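You operate a simulated robot arm through the tools that you are given. There is no shell and no other tool. Be economical: measure what you need, move in short steps, check, and stop when the job is done.

You are at the controls of a simulated robot arm. One attempt, no reset.

## Task
Empty the blue-banded open bag into the Quorbeta sack, close it and tag it lot 576.
Fine: the bag stands on the next sack; it goes back where it stood; the tag stands in that sack's holder.

The check looks at the end state, three seconds after you hand in, the way a careful person would. Anything else that was tipped, shoved, dropped, spilled or broken makes it a failure.

## Robot
A 6-joint arm with a two-finger parallel gripper on a trunk, on a base that drives. Base frame: it is fixed to the floor where the robot stands at the start and does not move with it; the origin is under the middle of the robot, x ahead of it, y to its left, z up. Readings come in cm, degrees, newtons and seconds.
Its first joint turns from -166.0 to 166.0 degrees. Places, roughly: Daskoro sack [70, 200, 30]; Plenvik sack [80, 250, 30]; Quorbeta sack [70, -80, 30]; Tobelca sack [70, -20, 30]; bag [-250, 625, 150]; flap of the Quorbeta sack [70, -80, 70]; pocket of the tag holder on the Quorbeta sack [50, -90, 60]; split bag [-225, 525, 75]. Payload 3.43 kg.
The TCP is the grasp point between the finger pads, 3.4 cm short of the fingertips. In the tool frame z runs along the fingers and y along their closing line. Largest opening 12.8 cm; finger width 2.4, thickness 1.2; the body of the gripper, 4.8 by 13 cm, starts 9.6 cm behind the TCP.
Orientation is that of the tool frame in the base frame, as a unit quaternion [x, y, z, w]. With the fingers straight down and closing along the base's y, the tool's x points along the base's -x, its y along +y and its z along -z.

## Interface
- The arm moves only by the tool play_rows. Its argument "plan" is a list that holds one entry, the list of rows, each a list of 7 numbers: the shift along the base's x, y, z in units of 250 mm (1.0 is 250 mm), then the turn, a rotation vector about the base's x, y, z in units of 90 degrees (1.0 is 90 degrees), then the closure, from 0 (fully open) to 1 (shut). In form: [[[x, y, z, wx, wy, wz, jaw], ...]]. A call has 1 to 20 rows; each row is the pose to reach, as a shift and turn from the pose commanded when the call began. A call with a number of a shift or a turn outside -1 to 1 is refused whole. A row lasts 0.2 s, in which the tool goes at most 5 cm and 8.6 degrees; a call with a longer step from one row to the next is refused whole, and so is a gripper value outside its range. A pose out of reach is approached as far as the arm can. The call stops where the force on the tool passes 90 N (or 10 N more than at its start, if that is more) or the arm is blocked; 0.2 s more then pass. Each finger travels about 15.3 cm/s and halts on what it meets, pressing with about 45 N; the grip force reading is that of the motor and also rises with nothing between the fingers. The clock runs only during rows and for 0.2 s after the last one: add rows that repeat a pose to give the fingers time. The reply holds the time, the measured pose of the TCP, the force on the tool along the base axes, the opening and the grip force, in the units named above and with some noise, with the torque about the TCP (base axes, N m) and any sound that the robot's microphone picked up, and new pictures: "views" is both (left out), scene, wrist or none.
- Cameras (640 x 400 px; columns grow to the right, rows downward): "scene" is now at [14.97, 16.8, 120.92]; the picture's right is [-0.57, -0.82, 0.00], its down [-0.33, 0.23, -0.91] and it looks along [0.75, -0.52, -0.41] (base axes); focal length 220 px, centre (320, 200). "wrist" rides on the gripper at [7.6, -1.1, -16] in the tool frame; the picture's right is [0.15, 0.99, 0.00], its down [-0.88, 0.13, -0.46] and it looks along [-0.45, 0.07, 0.89] (tool axes); focal length 234 px, centre (320, 200). There is no depth. A picture from a camera that has moved, and an enlarged one, comes with that camera's place and axes in the base frame and with its lens. The place of the scene camera against the robot may be out by one fixed shift of up to 1.2 cm in any direction.
- drive_base(legs): drives the robot by 1 to 6 legs, each [ahead, left, turn to the left] in cm, cm and degrees, along the robot's own axes; the way and the turn of a leg run together, so that a leg with both is an arc; at most 150 cm and 180 degrees a leg. The arm and the cameras ride along, it lands a little off, and it stops where it bumps. It gives what a move gives, and a new picture of the scene camera.
- head_to(pan, tilt): turns the head with the scene camera to pan (to the left, within 143 degrees either way) and tilt (down, from -29 to 69), counted from straight ahead of the robot. It gives what a move gives, and a new picture of the scene camera.
- close_up(camera, box): a new picture of the part [left, top, right, bottom] of that camera's present view, enlarged. It takes no simulated time.
- sign_off(): hands the job in; it is judged then, once.

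Go step by step. Nothing tells you exact positions but the pictures and the camera data: compare them with the known pose of the tool, close in by small moves and look again before you grip or let go. The budget is 120 turns and 260 pictures, counting those below and the enlarged ones. Unless the task says otherwise, let go and move clear before handing in, and close with one line.

The tools are called after "Call:" as a command line: name --argument value ..., lists and objects as JSON in quotes. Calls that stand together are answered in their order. play_rows: Moves the arm, as the interface text tells. Its arguments: {"type":"object","properties":{"plan":{"type":"array","items":{"type":"array","items":{"type":"array","items":{"type":"number"}}}},"views":{"type":"string","enum":["both","scene","wrist","none"]}},"required":["plan"]} The other tools are called the same way: drive_base (legs) drives the base; head_to (pan, tilt) turns the head that bears the scene camera; close_up (camera, box) takes an enlarged picture of a part of a camera's view; sign_off () hands the job in.

At the start:

```text
time_s: 0.0
tool_pos: [55.3, -40.1, 116.91]
orientation: [0.0, 1.0, -0.001, 0.0]
contact_force: [0.0, -0.4, 0.6]
wrist_torque: [0.03, 0.03, 0.01]
grip_width: 12.81
grip_force: 0.0
robot x, y, heading: [0.04, 0.35, -0.0]
head pan, tilt: [-35.1, 24.1]
```

scene: 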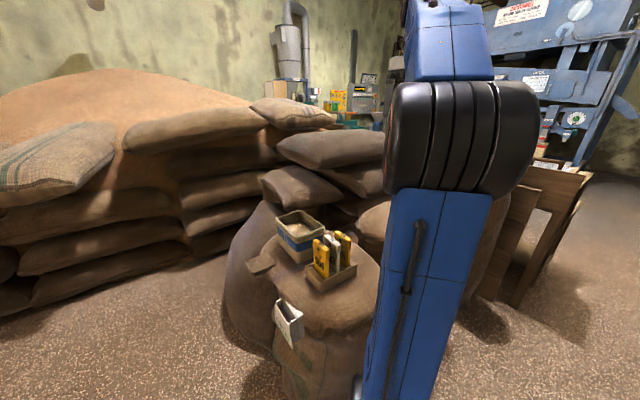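
wrist: 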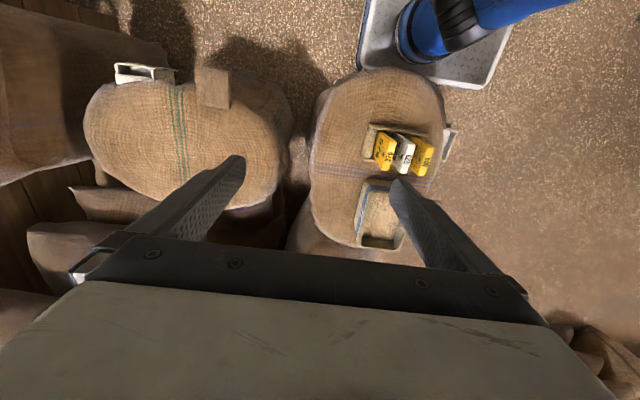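

I see two sacks: Tobelca (right in the wrist view), carrying the blue-banded open bag and a tag box, and Quorbeta (left) with its flap and tag holder. I'll enlarge these to measure them.

Call:
close_up --camera "wrist" --box '[300, 60, 480, 260]'

Call:
close_up --camera "wrist" --box '[70, 40, 310, 220]'

Call:
close_up --camera "scene" --box '[220, 190, 400, 370]'

```text
2.00 times, centred on (390, 160) of wrist
camera zoom: at [47.77, -41.26, 132.9], right [-0.15, 0.99, 0.0], down [0.88, 0.13, 0.46], along [0.45, 0.07, -0.89], focal length 468 px, centre (180, 280)
```

zoom: 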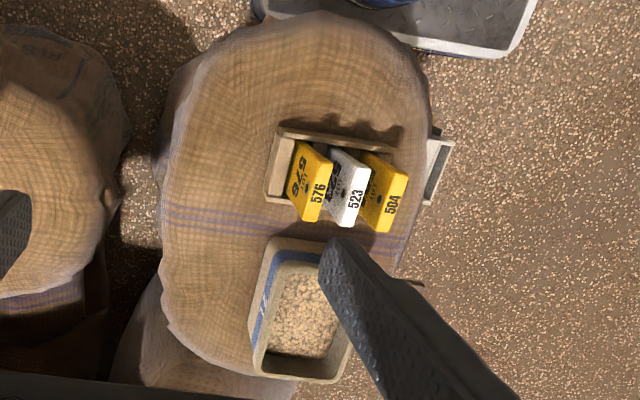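

```text
2.22 times, centred on (190, 130) of wrist
camera zoom: at [47.77, -41.26, 132.9], right [-0.15, 0.99, 0.0], down [0.88, 0.13, 0.46], along [0.45, 0.07, -0.89], focal length 520 px, centre (609, 356)
```

zoom: 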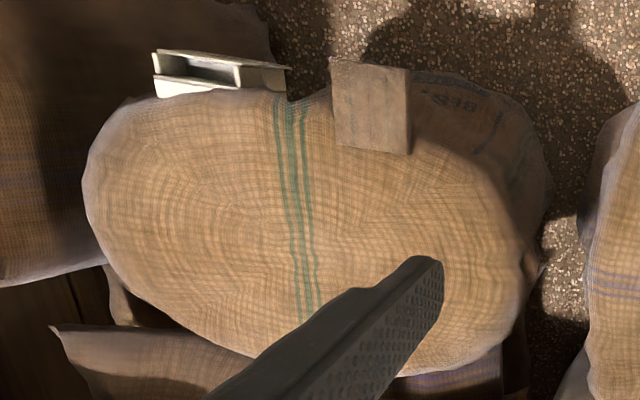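

```text
2.22 times, centred on (310, 280) of scene
camera zoom: at [14.97, 16.8, 120.92], right [-0.57, -0.82, 0.0], down [-0.33, 0.23, -0.91], along [0.75, -0.52, -0.41], focal length 489 px, centre (342, 22)
```

zoom: 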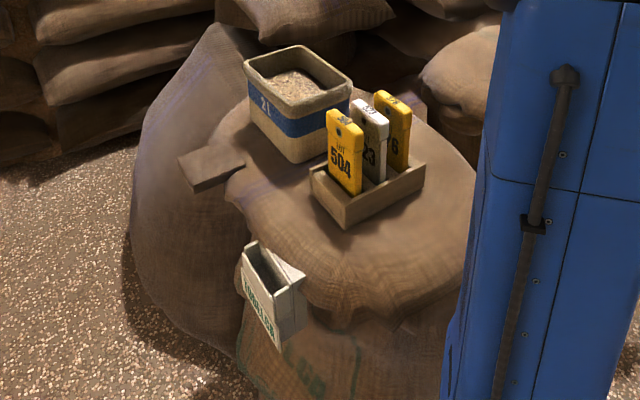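

The arm hides the Quorbeta sack from the head camera. I'll move the wrist camera over towards it to look at its top.

Call:
play_rows --plan '[[[0, -0.2, 0, 0, 0, 0, 0], [0, -0.4, 0, 0, 0, 0, 0], [0, -0.6, 0, 0, 0, 0, 0], [0, -0.8, 0, 0, 0, 0, 0], [0, -1, 0, 0, 0, 0, 0], [0, -1, 0, 0, 0, 0, 0]]]'

```text
time_s: 1.4
tool_pos: [54.78, -64.03, 113.3]
orientation: [0.0, 1.0, -0.003, 0.002]
contact_force: [0.6, 0.5, 0.7]
wrist_torque: [-0.01, -0.02, -0.06]
grip_width: 12.82
grip_force: 0.0
out of reach, approached as far as the arm can: row 2, 3, 4, 5, 6
robot x, y, heading: [-0.35, 0.12, -0.2]
head pan, tilt: [-35.1, 24.1]
camera scene: at [14.97, 16.79, 120.92], right [-0.57, -0.82, 0.0], down [-0.33, 0.24, -0.91], along [0.75, -0.52, -0.41], focal length 220 px, centre (320, 200)
camera wrist: at [47.27, -65.07, 129.2], right [-0.15, 0.99, -0.01], down [0.88, 0.13, 0.46], along [0.45, 0.06, -0.89], focal length 234 px, centre (320, 200)
```

scene: 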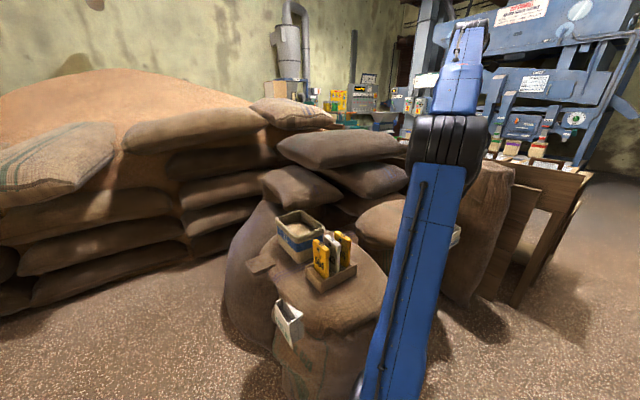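
wrist: 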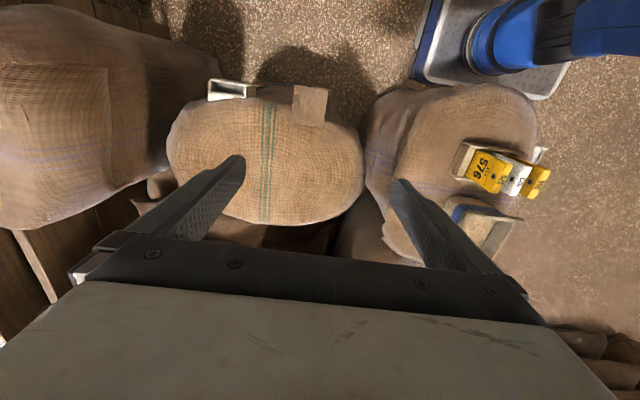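

Call:
close_up --camera "wrist" --box '[160, 65, 370, 235]'

Call:
head_to --pan -58 --tilt 30

```text
2.35 times, centred on (265, 150) of wrist
camera zoom: at [47.27, -65.07, 129.2], right [-0.15, 0.99, -0.01], down [0.88, 0.13, 0.46], along [0.45, 0.06, -0.89], focal length 551 px, centre (449, 318)
```

zoom: 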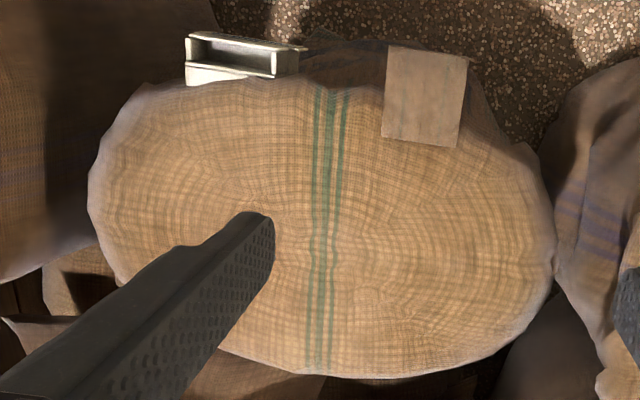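

```text
time_s: 2.3
tool_pos: [54.9, -63.9, 113.25]
orientation: [0.0, 1.0, -0.002, 0.001]
contact_force: [-0.7, -0.3, 0.2]
wrist_torque: [-0.02, 0.0, 0.0]
grip_width: 12.8
grip_force: 0.1
robot x, y, heading: [0.16, -0.18, -0.2]
head pan, tilt: [-58.0, 30.0]
camera scene: at [12.21, 14.43, 119.99], right [-0.85, -0.53, 0.0], down [-0.27, 0.42, -0.87], along [0.46, -0.73, -0.5], focal length 220 px, centre (320, 200)
```

scene: 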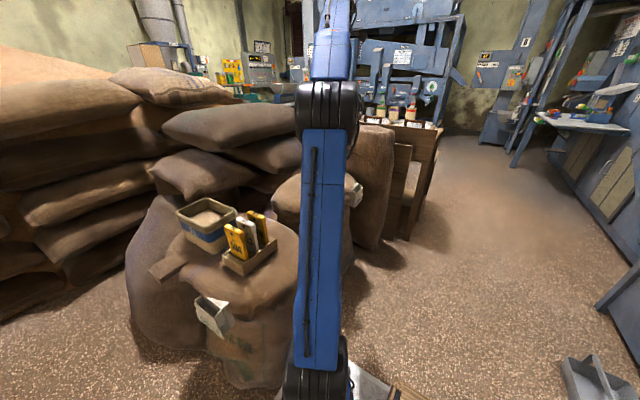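

The arm still covers Quorbeta; I'll swing the arm to the right so the head can see the sack.

Call:
play_rows --plan '[[[-0.2, -0.1, 0, 0, 0, 0, 0], [-0.4, -0.2, 0, 0, 0, 0, 0], [-0.6, -0.32, 0, 0, 0, 0, 0], [-0.75, -0.42, 0, 0, 0, 0, 0], [-0.9, -0.52, 0, 0, 0, 0, 0], [-1, -0.6, 0, 0, 0, 0, 0], [-1, -0.7, 0, 0, 0, 0, 0]]]' --views "none"

Call:
play_rows --plan '[[[-0.2, 0, 0, 0, 0, 0, 0], [-0.4, 0, 0, 0, 0, 0, 0], [-0.6, 0, 0, 0, 0, 0, 0], [-0.8, 0, 0, 0, 0, 0, 0], [-1, 0, 0, 0, 0, 0, 0]]]' --views "both"

```text
refused: row 1 steps farther than a row can; nothing moved
```

```text
time_s: 3.5
tool_pos: [29.92, -64.06, 113.4]
orientation: [-0.001, 1.0, 0.0, 0.0]
contact_force: [-0.4, -0.4, -0.1]
wrist_torque: [0.05, 0.0, 0.01]
grip_width: 12.77
grip_force: 0.1
robot x, y, heading: [0.06, -0.06, 0.2]
head pan, tilt: [-58.0, 30.0]
camera scene: at [12.22, 14.44, 119.98], right [-0.85, -0.53, 0.0], down [-0.27, 0.42, -0.87], along [0.46, -0.73, -0.5], focal length 220 px, centre (320, 200)
camera wrist: at [22.34, -65.31, 129.29], right [-0.15, 0.99, 0.0], down [0.88, 0.13, 0.46], along [0.45, 0.07, -0.89], focal length 234 px, centre (320, 200)
```

scene: 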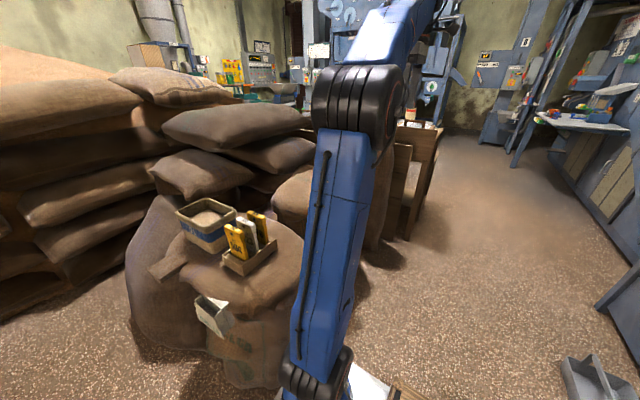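
wrist: 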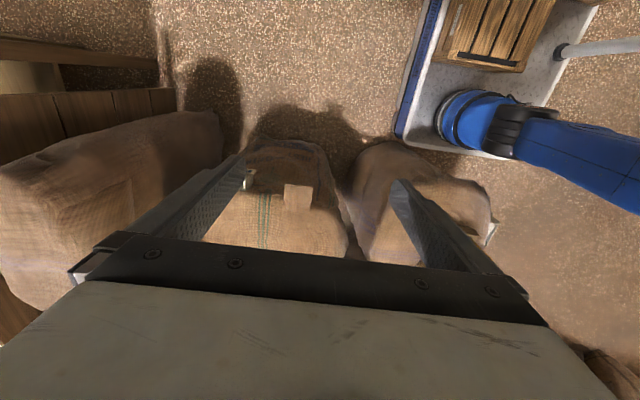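

Call:
play_rows --plan '[[[-0.19, -0.05, 0, 0, 0, 0, 0], [-0.38, -0.1, 0, 0, 0, 0, 0], [-0.57, -0.15, 0, 0, 0, 0, 0], [-0.76, -0.2, 0, 0, 0, 0, 0], [-0.95, -0.25, 0, 0, 0, 0, 0], [-1, -0.43, 0, 0, 0, 0, 0]]]' --views "none"

Call:
head_to --pan -50 --tilt 28

Call:
close_up --camera "scene" --box '[220, 120, 420, 320]'

```text
time_s: 4.9
tool_pos: [5.23, -73.04, 110.63]
orientation: [0.001, 1.0, -0.005, -0.002]
contact_force: [-0.4, 1.1, 1.7]
wrist_torque: [-0.06, 0.04, -0.02]
grip_width: 12.82
grip_force: 0.1
out of reach, approached as far as the arm can: row 4, 5, 6
robot x, y, heading: [0.21, -0.03, -0.1]
head pan, tilt: [-58.0, 30.0]
```

```text
time_s: 5.6
tool_pos: [5.36, -73.2, 110.5]
orientation: [0.0, 1.0, -0.004, 0.0]
contact_force: [0.4, 0.6, 0.0]
wrist_torque: [0.01, 0.0, 0.02]
grip_width: 12.8
grip_force: 0.1
robot x, y, heading: [0.16, -0.14, -0.1]
head pan, tilt: [-50.0, 28.0]
camera scene: at [13.26, 15.11, 120.3], right [-0.77, -0.64, 0.0], down [-0.3, 0.36, -0.88], along [0.57, -0.68, -0.47], focal length 220 px, centre (320, 200)
```

scene: 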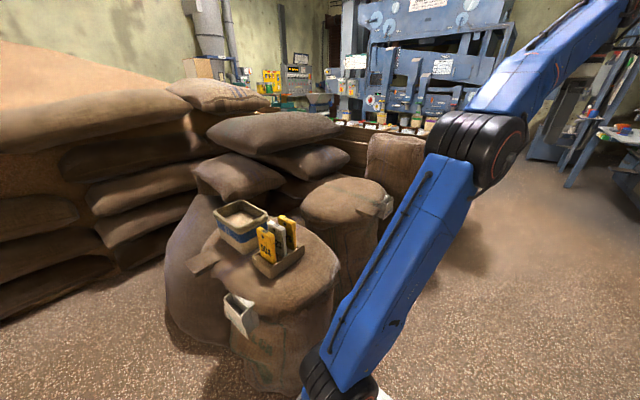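

```text
2.00 times, centred on (320, 220) of scene
camera zoom: at [13.26, 15.11, 120.3], right [-0.77, -0.64, 0.0], down [-0.3, 0.36, -0.88], along [0.57, -0.68, -0.47], focal length 440 px, centre (320, 160)
```

zoom: 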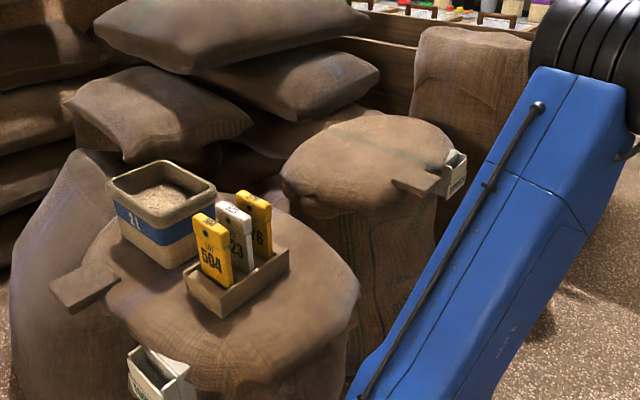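

Call:
close_up --camera "scene" --box '[290, 160, 410, 260]'

Call:
close_up --camera "scene" --box '[170, 190, 330, 350]'

```text
4.00 times, centred on (350, 210) of scene
camera zoom: at [13.26, 15.11, 120.3], right [-0.77, -0.64, 0.0], down [-0.3, 0.36, -0.88], along [0.57, -0.68, -0.47], focal length 880 px, centre (200, 160)
```

zoom: 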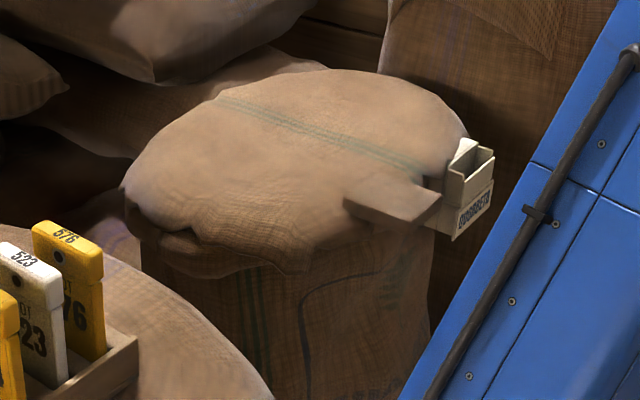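

```text
2.50 times, centred on (250, 270) of scene
camera zoom: at [13.26, 15.11, 120.3], right [-0.77, -0.64, 0.0], down [-0.3, 0.36, -0.88], along [0.57, -0.68, -0.47], focal length 550 px, centre (495, 25)
```

zoom: 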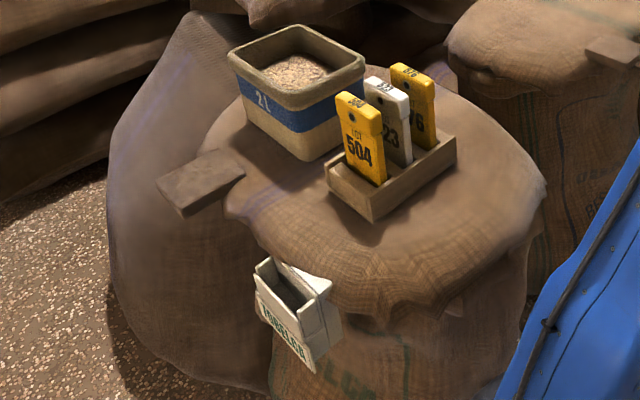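

The middle sack is Quorbeta: its top is a closed flap with a tab at about (53,-67,67), and its holder is at about (48,-88). I'll shift the base back a little and to the right, so everything is in reach.

Call:
drive_base --legs '[[-8, 0, 0], [0, -35, 0]]'

```text
time_s: 8.5
tool_pos: [-2.2, -108.9, 110.47]
orientation: [-0.003, 1.0, -0.004, -0.001]
contact_force: [0.1, -0.2, 0.4]
wrist_torque: [0.02, 0.04, -0.03]
grip_width: 12.82
grip_force: 0.1
robot x, y, heading: [-7.82, -35.81, 0.2]
head pan, tilt: [-50.0, 28.0]
camera scene: at [5.28, -20.56, 120.3], right [-0.76, -0.65, 0.0], down [-0.3, 0.36, -0.88], along [0.57, -0.67, -0.47], focal length 220 px, centre (320, 200)
```

scene: 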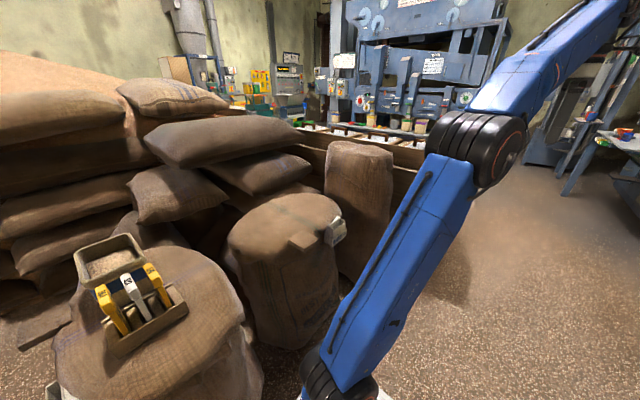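

Call:
head_to --pan -35 --tilt 30

Call:
close_up --camera "scene" --box '[270, 120, 450, 260]'

Call:
close_up --camera "scene" --box '[120, 200, 300, 350]'

```text
time_s: 9.3
tool_pos: [-2.21, -108.85, 110.46]
orientation: [-0.002, 1.0, -0.003, -0.001]
contact_force: [0.0, 0.0, -0.3]
wrist_torque: [-0.02, 0.01, -0.02]
grip_width: 12.79
grip_force: 0.1
robot x, y, heading: [-7.79, -35.98, 0.2]
head pan, tilt: [-35.0, 30.0]
camera scene: at [6.82, -18.76, 119.99], right [-0.57, -0.82, 0.0], down [-0.41, 0.28, -0.87], along [0.71, -0.49, -0.5], focal length 220 px, centre (320, 200)
```

scene: 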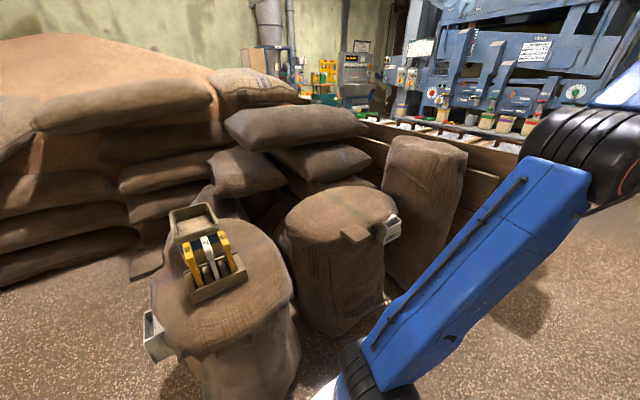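

```text
2.86 times, centred on (360, 190) of scene
camera zoom: at [6.82, -18.76, 119.99], right [-0.57, -0.82, 0.0], down [-0.41, 0.28, -0.87], along [0.71, -0.49, -0.5], focal length 629 px, centre (206, 229)
```

zoom: 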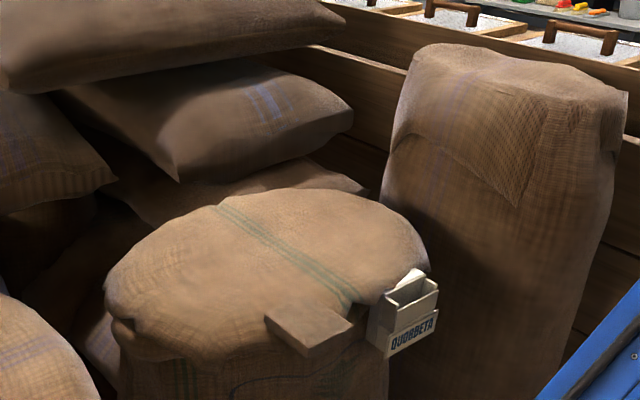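

```text
2.67 times, centred on (210, 275) of scene
camera zoom: at [6.82, -18.76, 119.99], right [-0.57, -0.82, 0.0], down [-0.41, 0.28, -0.87], along [0.71, -0.49, -0.5], focal length 587 px, centre (613, 0)
```

zoom: 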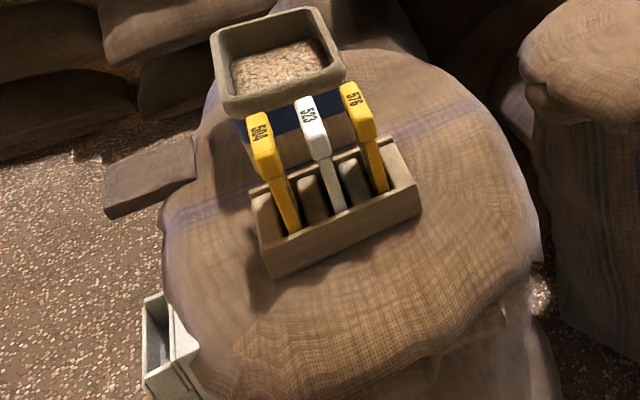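

I have the tab at x 48–57, y -71…-63, z≈67, with the hinge presumably on the far (+x) side. I'll bring the arm round to above the tab.

Call:
play_rows --plan '[[[0.19, 0.02, 0, 0, 0, 0, 0], [0.38, 0.04, 0, 0, 0, 0, 0], [0.57, 0.08, 0, 0, 0, 0, 0], [0.76, 0.12, 0, 0, 0, 0, 0], [0.9, 0.22, 0, 0, 0, 0, 0], [1, 0.36, 0, 0, 0, 0, 0], [1, 0.55, 0, 0, 0, 0, 0]]]' --views "none"

Call:
play_rows --plan '[[[0.15, 0.1, 0, 0, 0, 0, 0], [0.3, 0.22, 0, 0, 0, 0, 0], [0.45, 0.34, 0, 0, 0, 0, 0], [0.6, 0.46, 0, 0, 0, 0, 0], [0.75, 0.58, 0, 0, 0, 0, 0], [0.9, 0.7, 0, 0, 0, 0, 0], [1, 0.85, 0, 0, 0, 0, 0], [1, 1, 0, 0, 0, 0, 0]]]' --views "both"

```text
time_s: 10.9
tool_pos: [22.76, -95.26, 110.4]
orientation: [-0.003, 1.0, -0.003, -0.002]
contact_force: [-0.8, -1.0, -0.5]
wrist_torque: [0.09, 0.01, 0.01]
grip_width: 12.78
grip_force: 0.1
robot x, y, heading: [-7.88, -35.57, 0.4]
head pan, tilt: [-35.0, 30.0]
```

```text
time_s: 12.7
tool_pos: [47.88, -70.13, 110.53]
orientation: [-0.004, 1.0, -0.004, -0.002]
contact_force: [1.3, -0.6, -0.9]
wrist_torque: [0.01, 0.06, 0.02]
grip_width: 12.77
grip_force: 0.0
robot x, y, heading: [-8.16, -35.95, 0.2]
head pan, tilt: [-35.0, 30.0]
camera scene: at [6.85, -18.77, 119.98], right [-0.57, -0.82, 0.0], down [-0.41, 0.28, -0.87], along [0.71, -0.49, -0.5], focal length 220 px, centre (320, 200)
camera wrist: at [40.43, -71.2, 126.43], right [-0.15, 0.99, -0.01], down [0.88, 0.14, 0.45], along [0.45, 0.06, -0.89], focal length 234 px, centre (320, 200)
```

scene: 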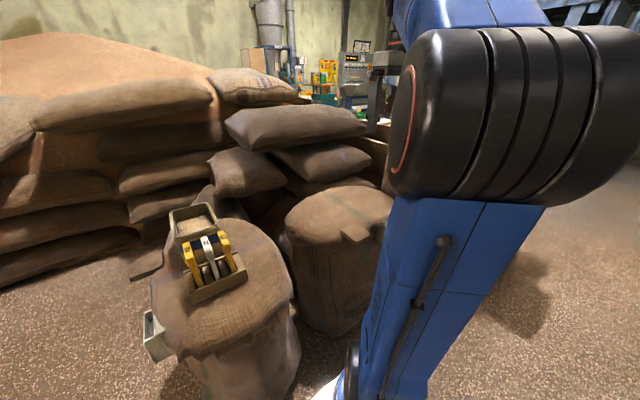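
wrist: 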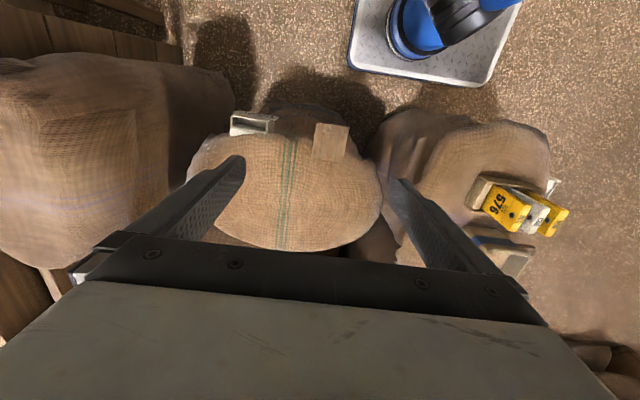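

Call:
play_rows --plan '[[[0, 0.07, -0.1, 0, -0.09, 0, 0], [0, 0.13, -0.2, 0, -0.18, 0, 0], [-0.02, 0.13, -0.3, 0, -0.27, 0, 0], [-0.04, 0.13, -0.4, 0, -0.36, 0, 0], [-0.06, 0.13, -0.5, 0, -0.45, 0, 0], [-0.08, 0.13, -0.6, 0, -0.5, 0, 0], [-0.08, 0.13, -0.8, 0, -0.5, 0, 0], [-0.08, 0.13, -1, 0, -0.5, 0, 0], [-0.08, 0.13, -1, 0, -0.5, 0, 0]]]' --views "both"

```text
time_s: 14.7
tool_pos: [45.63, -67.01, 85.5]
orientation: [-0.001, 0.924, -0.004, 0.381]
contact_force: [-0.2, 0.6, -0.3]
wrist_torque: [-0.02, 0.03, 0.01]
grip_width: 12.81
grip_force: 0.0
robot x, y, heading: [-7.93, -36.09, 0.5]
head pan, tilt: [-35.0, 30.0]
camera scene: at [6.82, -18.74, 119.98], right [-0.57, -0.82, 0.0], down [-0.41, 0.28, -0.87], along [0.71, -0.49, -0.5], focal length 220 px, centre (320, 200)
camera wrist: at [29.03, -68.02, 91.44], right [-0.1, 0.99, -0.11], down [0.3, 0.14, 0.94], along [0.95, 0.06, -0.31], focal length 234 px, centre (320, 200)
```

scene: 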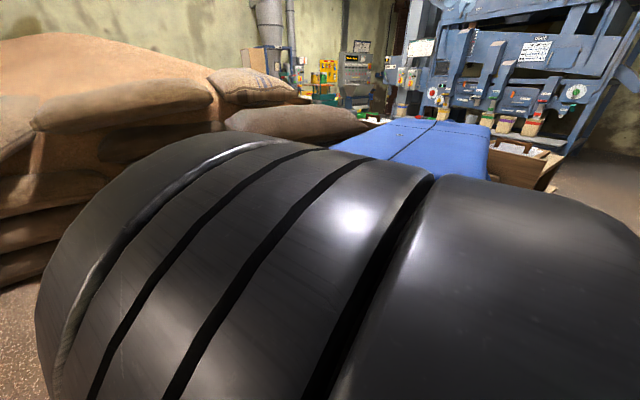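
wrist: 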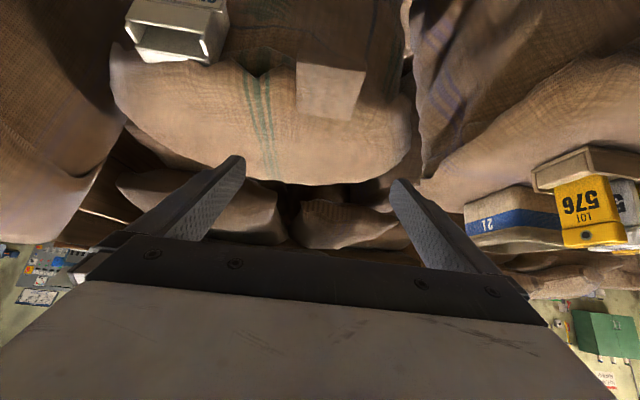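

Call:
play_rows --plan '[[[0.06, 0.01, -0.15, 0, 0, 0, 0], [0.12, 0.01, -0.3, 0, 0, 0, 0], [0.18, 0.01, -0.45, 0, 0, 0, 0], [0.2, 0.01, -0.55, 0, 0, 0, 0], [0.2, 0.01, -0.65, 0, 0, 0, 0], [0.2, 0.01, -0.73, 0, 0, 0, 0]]]' --views "wrist"

```text
time_s: 16.1
tool_pos: [51.86, -68.25, 68.84]
orientation: [0.0, 0.924, -0.005, 0.381]
contact_force: [0.2, -0.6, -0.8]
wrist_torque: [0.02, -0.02, 0.02]
grip_width: 12.82
grip_force: 0.1
out of reach, approached as far as the arm can: row 5, 6
robot x, y, heading: [-7.88, -36.33, 0.2]
head pan, tilt: [-35.0, 30.0]
camera wrist: at [35.23, -69.25, 74.87], right [-0.1, 0.99, -0.11], down [0.3, 0.14, 0.94], along [0.95, 0.06, -0.32], focal length 234 px, centre (320, 200)
```

wrist: 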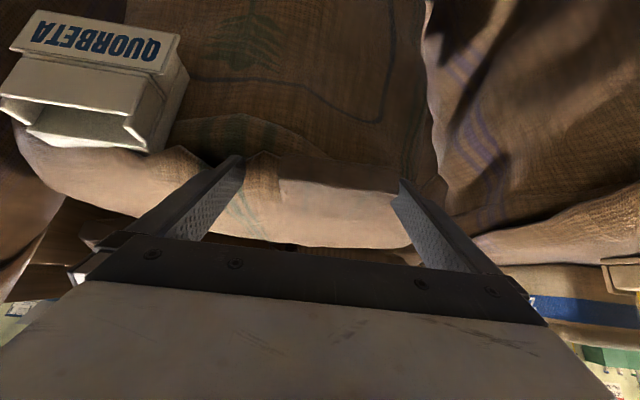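

Call:
play_rows --plan '[[[0.02, 0.0, 0.09, 0, 0, 0, 0], [0.02, 0.0, 0.09, 0, 0, 0, 0]]]' --views "wrist"

```text
time_s: 16.7
tool_pos: [52.14, -68.3, 71.38]
orientation: [-0.001, 0.924, -0.003, 0.382]
contact_force: [-0.4, -0.1, 0.8]
wrist_torque: [0.02, -0.03, -0.01]
grip_width: 12.79
grip_force: 0.1
robot x, y, heading: [-8.05, -35.68, 0.2]
head pan, tilt: [-35.0, 30.0]
camera wrist: at [35.57, -69.34, 77.23], right [-0.1, 0.99, -0.11], down [0.3, 0.14, 0.94], along [0.95, 0.06, -0.31], focal length 234 px, centre (320, 200)
```

wrist: 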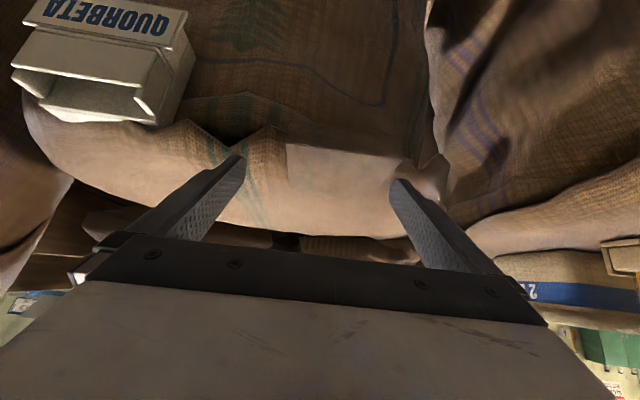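

Call:
play_rows --plan '[[[0.0, 0.064, 0.0, 0, 0, 0, 0], [0.0, 0.064, -0.06, 0, 0, 0, 0], [0.0, 0.064, -0.06, 0, 0, 0, 0]]]' --views "wrist"

```text
time_s: 17.5
tool_pos: [52.21, -66.81, 69.9]
orientation: [-0.001, 0.925, -0.003, 0.381]
contact_force: [0.8, 0.1, -0.1]
wrist_torque: [0.02, 0.01, -0.01]
grip_width: 12.78
grip_force: 0.1
out of reach, approached as far as the arm can: row 2, 3
robot x, y, heading: [-8.02, -35.46, 0.0]
head pan, tilt: [-35.0, 30.0]
camera wrist: at [35.67, -67.9, 75.85], right [-0.1, 0.99, -0.11], down [0.3, 0.14, 0.94], along [0.95, 0.06, -0.32], focal length 234 px, centre (320, 200)
```

wrist: 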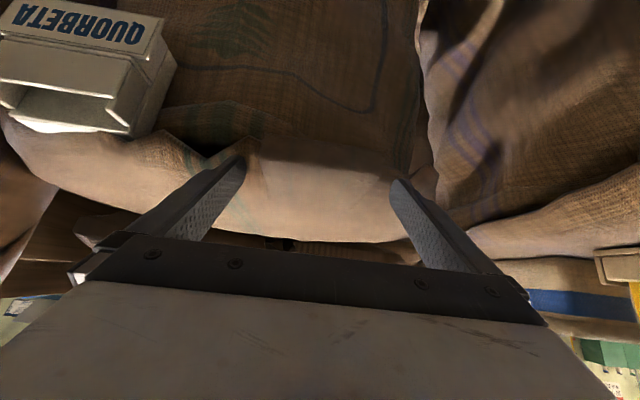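

Call:
close_up --camera "wrist" --box '[220, 120, 420, 260]'

Call:
play_rows --plan '[[[0, 0, 0, 0, 0, 0, 0.3], [0, 0, 0, 0, 0, 0, 0.6], [0, 0, 0, 0, 0, 0, 0.6]]]' --views "wrist"

```text
2.86 times, centred on (320, 190) of wrist
camera zoom: at [35.67, -67.9, 75.85], right [-0.1, 0.99, -0.11], down [0.3, 0.14, 0.94], along [0.95, 0.06, -0.32], focal length 669 px, centre (320, 229)
```

zoom: 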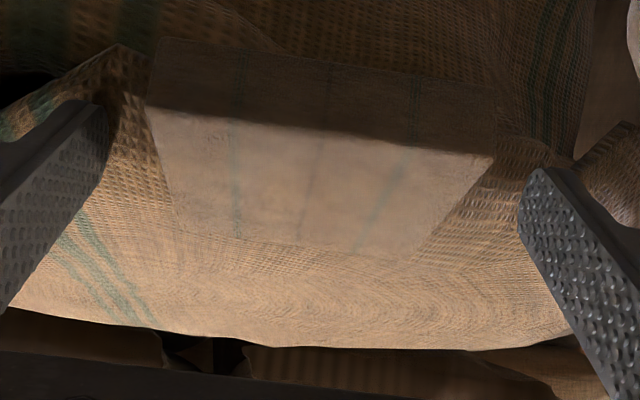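

```text
time_s: 18.3
tool_pos: [52.3, -67.08, 69.92]
orientation: [-0.001, 0.924, -0.006, 0.381]
contact_force: [4.7, -46.7, -0.9]
wrist_torque: [-0.57, -0.2, 0.79]
grip_width: 7.94
grip_force: 45.2
robot x, y, heading: [-8.3, -35.75, 0.3]
head pan, tilt: [-35.0, 30.0]
camera wrist: at [35.68, -68.15, 75.9], right [-0.1, 0.99, -0.11], down [0.3, 0.14, 0.94], along [0.95, 0.06, -0.32], focal length 234 px, centre (320, 200)
```

wrist: 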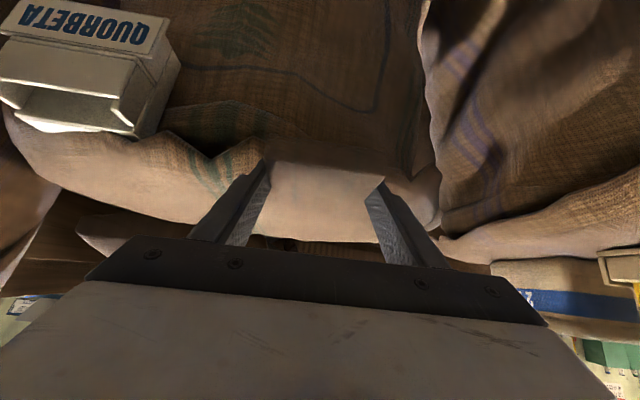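

Call:
play_rows --plan '[[[0, -0.016, 0, 0, 0, 0, 0.65], [0.005, -0.016, 0.08, 0, 0, 0, 0.65], [0.01, -0.016, 0.16, 0, 0, 0, 0.65], [0.02, -0.016, 0.24, 0, 0, 0, 0.65]]]' --views "wrist"

```text
time_s: 19.3
tool_pos: [52.91, -67.11, 75.8]
orientation: [-0.002, 0.924, -0.004, 0.381]
contact_force: [23.8, -9.8, -10.6]
wrist_torque: [-0.37, 1.32, 0.09]
grip_width: 7.99
grip_force: 45.4
robot x, y, heading: [-8.24, -35.45, 0.6]
head pan, tilt: [-35.0, 30.0]
camera wrist: at [36.32, -68.24, 81.86], right [-0.1, 0.99, -0.11], down [0.3, 0.14, 0.94], along [0.95, 0.06, -0.31], focal length 234 px, centre (320, 200)
```

wrist: 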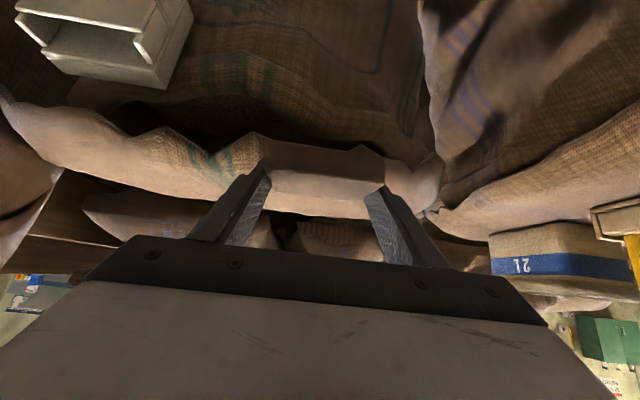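

Call:
play_rows --plan '[[[0.05, 0, 0.1, 0, 0, 0, 0.65], [0.09, 0, 0.22, 0, 0, 0, 0.65], [0.14, 0, 0.32, 0, 0, 0, 0.65], [0.2, 0, 0.42, 0, 0, 0, 0.65]]]' --views "both"

```text
time_s: 20.3
tool_pos: [57.66, -67.2, 86.71]
orientation: [-0.001, 0.924, -0.005, 0.382]
contact_force: [-29.2, -3.1, 11.9]
wrist_torque: [-0.09, 1.71, 2.03]
grip_width: 7.99
grip_force: 45.1
robot x, y, heading: [-7.92, -35.62, 0.4]
head pan, tilt: [-35.0, 30.0]
camera scene: at [6.72, -18.74, 120.0], right [-0.57, -0.82, 0.0], down [-0.41, 0.28, -0.87], along [0.71, -0.49, -0.5], focal length 220 px, centre (320, 200)
camera wrist: at [41.09, -68.2, 92.56], right [-0.1, 0.99, -0.11], down [0.3, 0.14, 0.94], along [0.95, 0.06, -0.31], focal length 234 px, centre (320, 200)
```

scene: 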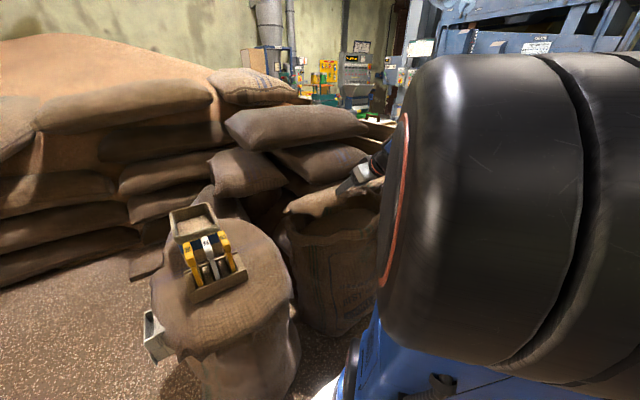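
wrist: 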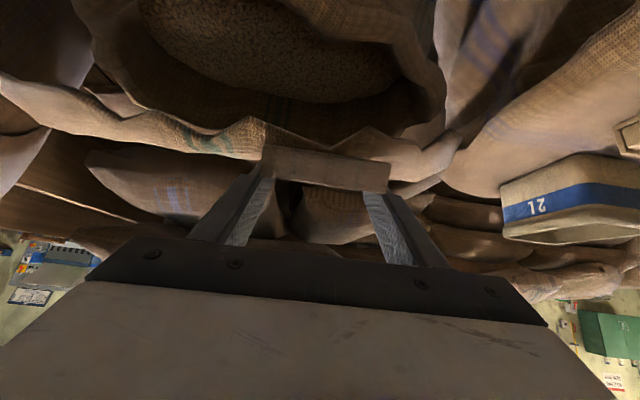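

The flap is lifting and the grain inside is visible; the hinge is near (84.5, 69.5) with a radius of about 32. I'll carry on along the arc.

Call:
play_rows --plan '[[[0.06, 0, 0.1, 0, 0, 0, 0.65], [0.14, 0, 0.2, 0, 0, 0, 0.65], [0.22, 0, 0.29, 0, 0, 0, 0.65], [0.31, 0, 0.365, 0, 0, 0, 0.65], [0.42, 0, 0.42, 0, 0, 0, 0.65]]]' --views "wrist"

```text
time_s: 21.5
tool_pos: [68.39, -67.28, 97.12]
orientation: [-0.001, 0.924, -0.005, 0.382]
contact_force: [0.1, 0.8, -0.1]
wrist_torque: [0.0, -0.03, 0.01]
grip_width: 4.51
grip_force: 0.0
robot x, y, heading: [-7.88, -35.6, 0.1]
head pan, tilt: [-35.0, 30.0]
camera wrist: at [51.69, -68.33, 103.03], right [-0.1, 0.99, -0.11], down [0.3, 0.14, 0.94], along [0.95, 0.06, -0.31], focal length 234 px, centre (320, 200)
```

wrist: 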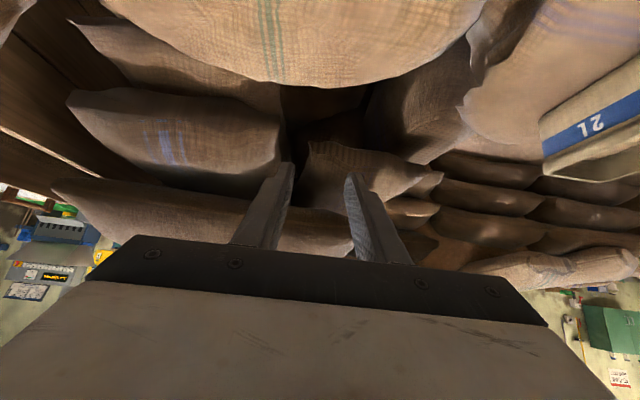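

The tab slipped out and the flap fell shut. Refitting the arc gives the hinge at about (89, 68) and a radius of about 37. I'll go back, regrip and follow the better arc in smaller steps.

Call:
play_rows --plan '[[[-0.18, 0, 0, 0, 0, 0, 0], [-0.36, 0, 0, 0, 0, 0, 0], [-0.54, 0, -0.05, 0, 0, 0, 0], [-0.68, 0, -0.15, 0, 0, 0, 0], [-0.68, 0.004, -0.34, 0, 0, 0, 0], [-0.68, 0.004, -0.53, 0, 0, 0, 0], [-0.68, 0.004, -0.72, 0, 0, 0, 0], [-0.68, 0.004, -0.9, 0, 0, 0, 0]]]' --views "wrist"

```text
time_s: 23.3
tool_pos: [51.21, -67.1, 74.06]
orientation: [-0.001, 0.925, -0.006, 0.38]
contact_force: [-0.5, 0.5, -0.2]
wrist_torque: [0.0, 0.02, -0.02]
grip_width: 12.81
grip_force: 0.0
robot x, y, heading: [-7.92, -35.91, 0.1]
head pan, tilt: [-35.0, 30.0]
camera wrist: at [34.64, -68.11, 80.06], right [-0.1, 0.99, -0.11], down [0.3, 0.14, 0.94], along [0.95, 0.06, -0.31], focal length 234 px, centre (320, 200)
```

wrist: 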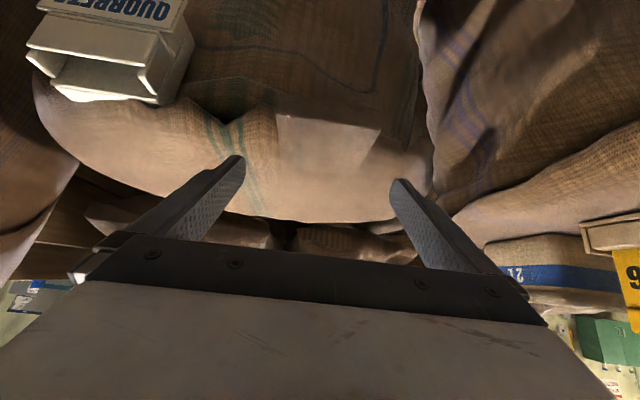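

Call:
play_rows --plan '[[[0, 0.005, -0.1, 0, 0, 0, 0], [0.01, 0.0, -0.19, 0, 0, 0, 0], [0.01, 0.0, -0.19, 0, 0, 0, 0.3], [0.01, 0.0, -0.19, 0, 0, 0, 0.6], [0.01, 0.0, -0.19, 0, 0, 0, 1], [0.01, 0.0, -0.19, 0, 0, 0, 1]]]' --views "wrist"

```text
time_s: 24.7
tool_pos: [51.68, -67.2, 69.8]
orientation: [-0.001, 0.925, -0.003, 0.38]
contact_force: [18.1, 20.3, -4.0]
wrist_torque: [1.99, 0.39, 0.06]
grip_width: 7.93
grip_force: 45.1
out of reach, approached as far as the arm can: row 2, 3, 4, 5, 6
robot x, y, heading: [-8.26, -35.85, 0.4]
head pan, tilt: [-35.0, 30.0]
camera wrist: at [35.14, -68.27, 75.74], right [-0.1, 0.99, -0.11], down [0.3, 0.14, 0.94], along [0.95, 0.07, -0.32], focal length 234 px, centre (320, 200)
```

wrist: 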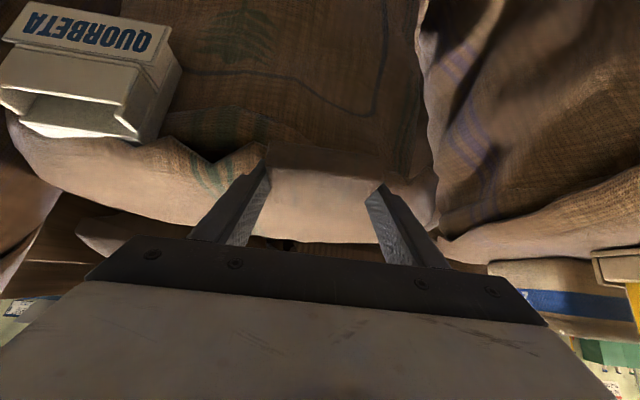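

Call:
play_rows --plan '[[[0.01, 0, 0.11, 0, 0, 0, 1], [0.031, 0, 0.238, 0, 0, 0, 1], [0.064, 0, 0.364, 0, 0, 0, 1], [0.107, 0, 0.488, 0, 0, 0, 1]]]' --views "wrist"

```text
time_s: 25.7
tool_pos: [54.5, -67.11, 82.26]
orientation: [-0.002, 0.924, -0.003, 0.382]
contact_force: [5.1, 56.8, -9.5]
wrist_torque: [0.64, 1.34, 0.64]
grip_width: 8.0
grip_force: 45.3
robot x, y, heading: [-7.63, -35.52, 0.3]
head pan, tilt: [-35.0, 30.0]
camera wrist: at [37.86, -68.28, 88.1], right [-0.11, 0.99, -0.11], down [0.3, 0.14, 0.94], along [0.95, 0.07, -0.31], focal length 234 px, centre (320, 200)
```

wrist: 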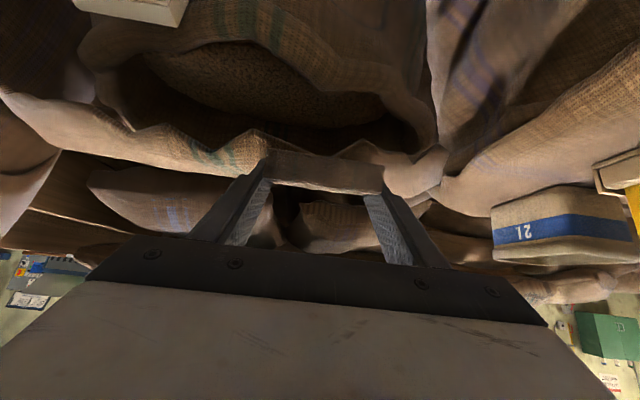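

Call:
play_rows --plan '[[[0.0, 0.012, 0.0, 0, 0, 0, 1], [0.054, 0.012, 0.118, 0, 0, 0, 1], [0.118, 0.012, 0.232, 0, 0, 0, 1], [0.192, 0.012, 0.339, 0, 0, 0, 1]]]' --views "wrist"

```text
time_s: 26.7
tool_pos: [59.32, -67.19, 90.7]
orientation: [-0.002, 0.924, -0.005, 0.382]
contact_force: [-17.7, 25.4, 6.3]
wrist_torque: [1.03, 1.79, 3.37]
grip_width: 7.99
grip_force: 45.5
robot x, y, heading: [-7.9, -35.86, 0.4]
head pan, tilt: [-35.0, 30.0]
camera wrist: at [42.7, -68.22, 96.66], right [-0.1, 0.99, -0.11], down [0.3, 0.14, 0.94], along [0.95, 0.06, -0.31], focal length 234 px, centre (320, 200)
```

wrist: 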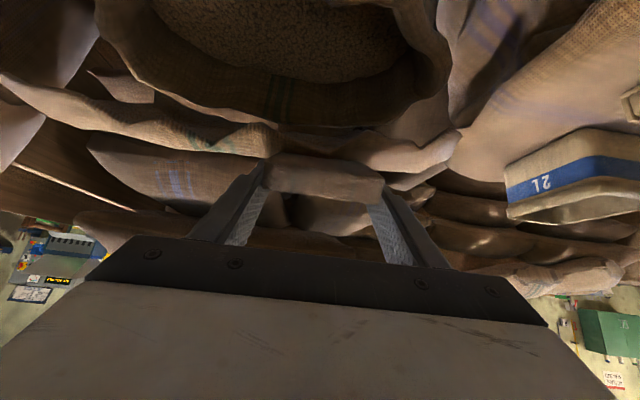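

Call:
play_rows --plan '[[[-0.008, 0.006, 0.008, 0, 0, 0.03, 1], [0.072, 0.008, 0.11, 0, 0, 0.035, 1], [0.164, 0.012, 0.204, 0, 0, 0.04, 1]]]' --views "wrist"

```text
time_s: 27.5
tool_pos: [63.57, -67.18, 95.72]
orientation: [-0.028, 0.924, 0.005, 0.382]
contact_force: [0.8, -17.5, -8.4]
wrist_torque: [-1.13, 1.45, -2.75]
grip_width: 8.19
grip_force: 44.7
robot x, y, heading: [-7.59, -36.1, 0.5]
head pan, tilt: [-35.0, 30.0]
camera wrist: at [47.03, -69.2, 101.55], right [-0.16, 0.98, -0.11], down [0.29, 0.16, 0.94], along [0.94, 0.12, -0.31], focal length 234 px, centre (320, 200)
```

wrist: 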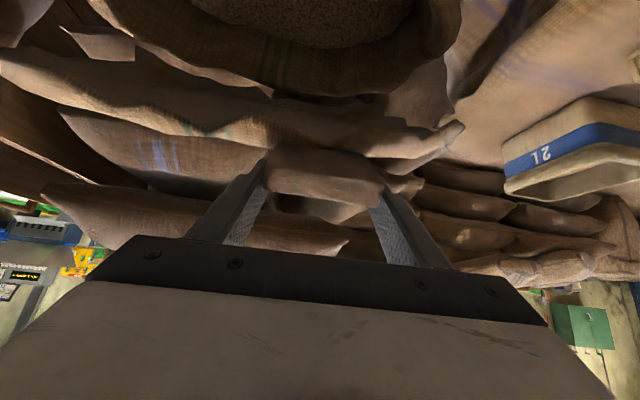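

Call:
play_rows --plan '[[[0.04, -0.006, 0.036, 0, 0, -0.02, 1], [0.1, -0.006, 0.086, 0, 0, -0.02, 1], [0.208, -0.006, 0.162, 0, 0, -0.02, 1]]]' --views "wrist"

```text
time_s: 28.3
tool_pos: [68.43, -67.08, 99.64]
orientation: [-0.014, 0.924, 0.0, 0.382]
contact_force: [0.4, -44.7, -11.9]
wrist_torque: [-1.55, 1.45, -1.74]
grip_width: 8.01
grip_force: 45.1
robot x, y, heading: [-8.02, -35.89, 0.5]
head pan, tilt: [-35.0, 30.0]
camera wrist: at [51.99, -68.7, 105.59], right [-0.13, 0.98, -0.11], down [0.3, 0.15, 0.94], along [0.95, 0.09, -0.31], focal length 234 px, centre (320, 200)
```

wrist: 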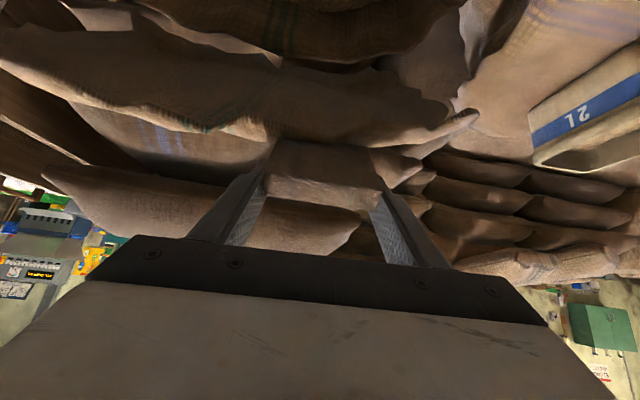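

Call:
play_rows --plan '[[[0.05, -0.01, 0.03, 0, 0, -0.01, 1], [0.113, -0.01, 0.067, 0, 0, -0.01, 1], [0.232, -0.01, 0.123, 0, 0, -0.01, 1], [0.355, -0.01, 0.169, 0, 0, -0.01, 1]]]' --views "wrist"

```text
time_s: 29.3
tool_pos: [77.4, -67.12, 103.97]
orientation: [-0.009, 0.924, -0.001, 0.381]
contact_force: [-5.9, -21.2, 5.9]
wrist_torque: [0.92, 0.91, 0.69]
grip_width: 7.98
grip_force: 44.6
robot x, y, heading: [-7.83, -35.67, 0.1]
head pan, tilt: [-35.0, 30.0]
camera wrist: at [60.79, -68.52, 109.83], right [-0.12, 0.99, -0.11], down [0.3, 0.14, 0.94], along [0.95, 0.08, -0.31], focal length 234 px, centre (320, 200)
```

wrist: 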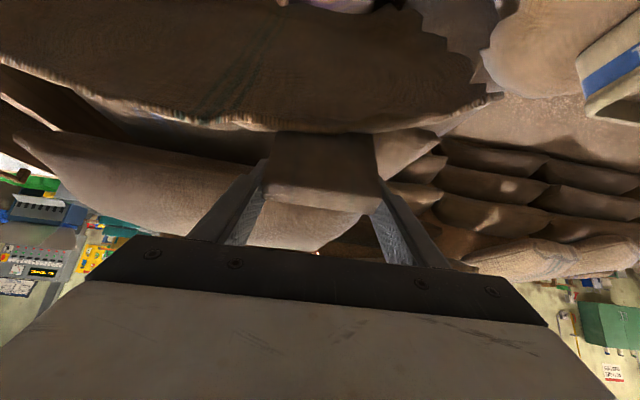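

Call:
play_rows --plan '[[[0.127, -0.004, 0.035, 0, 0, 0, 1], [0.256, -0.004, 0.059, 0, 0, 0, 1], [0.387, -0.004, 0.072, 0, 0, 0, 1], [0.518, -0.004, 0.073, 0, 0, 0, 1]]]' --views "both"

```text
time_s: 30.3
tool_pos: [90.3, -67.2, 105.76]
orientation: [-0.008, 0.924, -0.001, 0.383]
contact_force: [0.7, 14.0, 21.5]
wrist_torque: [1.33, -0.15, 0.54]
grip_width: 8.02
grip_force: 45.2
robot x, y, heading: [-8.32, -35.44, 0.1]
head pan, tilt: [-35.0, 30.0]
camera scene: at [6.75, -18.63, 119.98], right [-0.57, -0.82, 0.0], down [-0.41, 0.28, -0.87], along [0.71, -0.49, -0.5], focal length 220 px, centre (320, 200)
camera wrist: at [73.82, -68.56, 111.76], right [-0.12, 0.99, -0.11], down [0.3, 0.14, 0.94], along [0.95, 0.08, -0.31], focal length 234 px, centre (320, 200)
```

scene: 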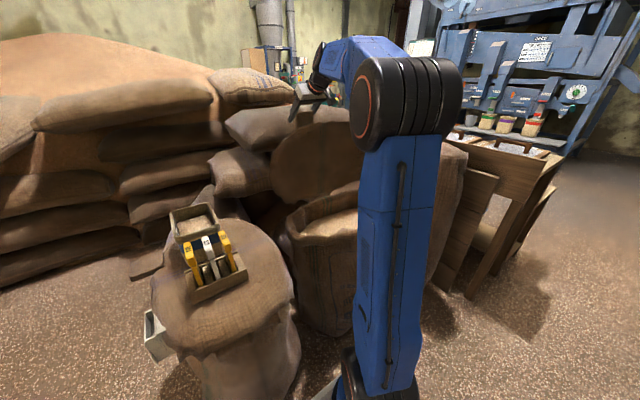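
wrist: 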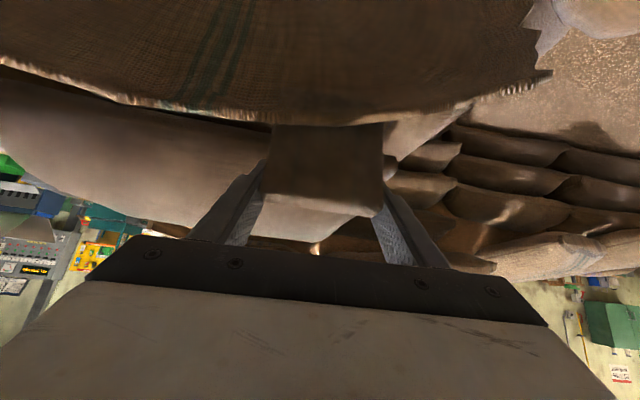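

Call:
play_rows --plan '[[[0.05, 0.004, 0.012, 0, 0, 0, 1], [0.134, 0.004, 0.009, 0, 0, 0, 1], [0.2, 0.004, 0.002, 0, 0, 0, 1], [0.264, 0.004, -0.011, 0, 0, 0, 1]]]' --views "scene"

```text
time_s: 31.3
tool_pos: [96.98, -67.11, 105.49]
orientation: [-0.009, 0.924, -0.001, 0.383]
contact_force: [-0.5, 11.8, 3.1]
wrist_torque: [0.55, 0.62, -0.3]
grip_width: 7.98
grip_force: 44.2
robot x, y, heading: [-8.18, -35.54, 0.3]
head pan, tilt: [-35.0, 30.0]
camera scene: at [6.82, -18.71, 119.98], right [-0.57, -0.82, 0.0], down [-0.41, 0.28, -0.87], along [0.71, -0.49, -0.5], focal length 220 px, centre (320, 200)
```

scene: 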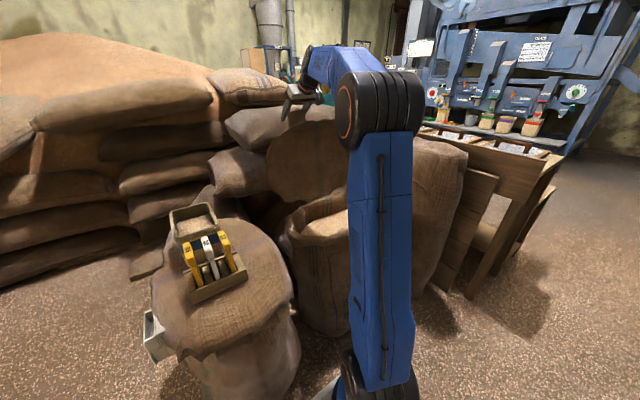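

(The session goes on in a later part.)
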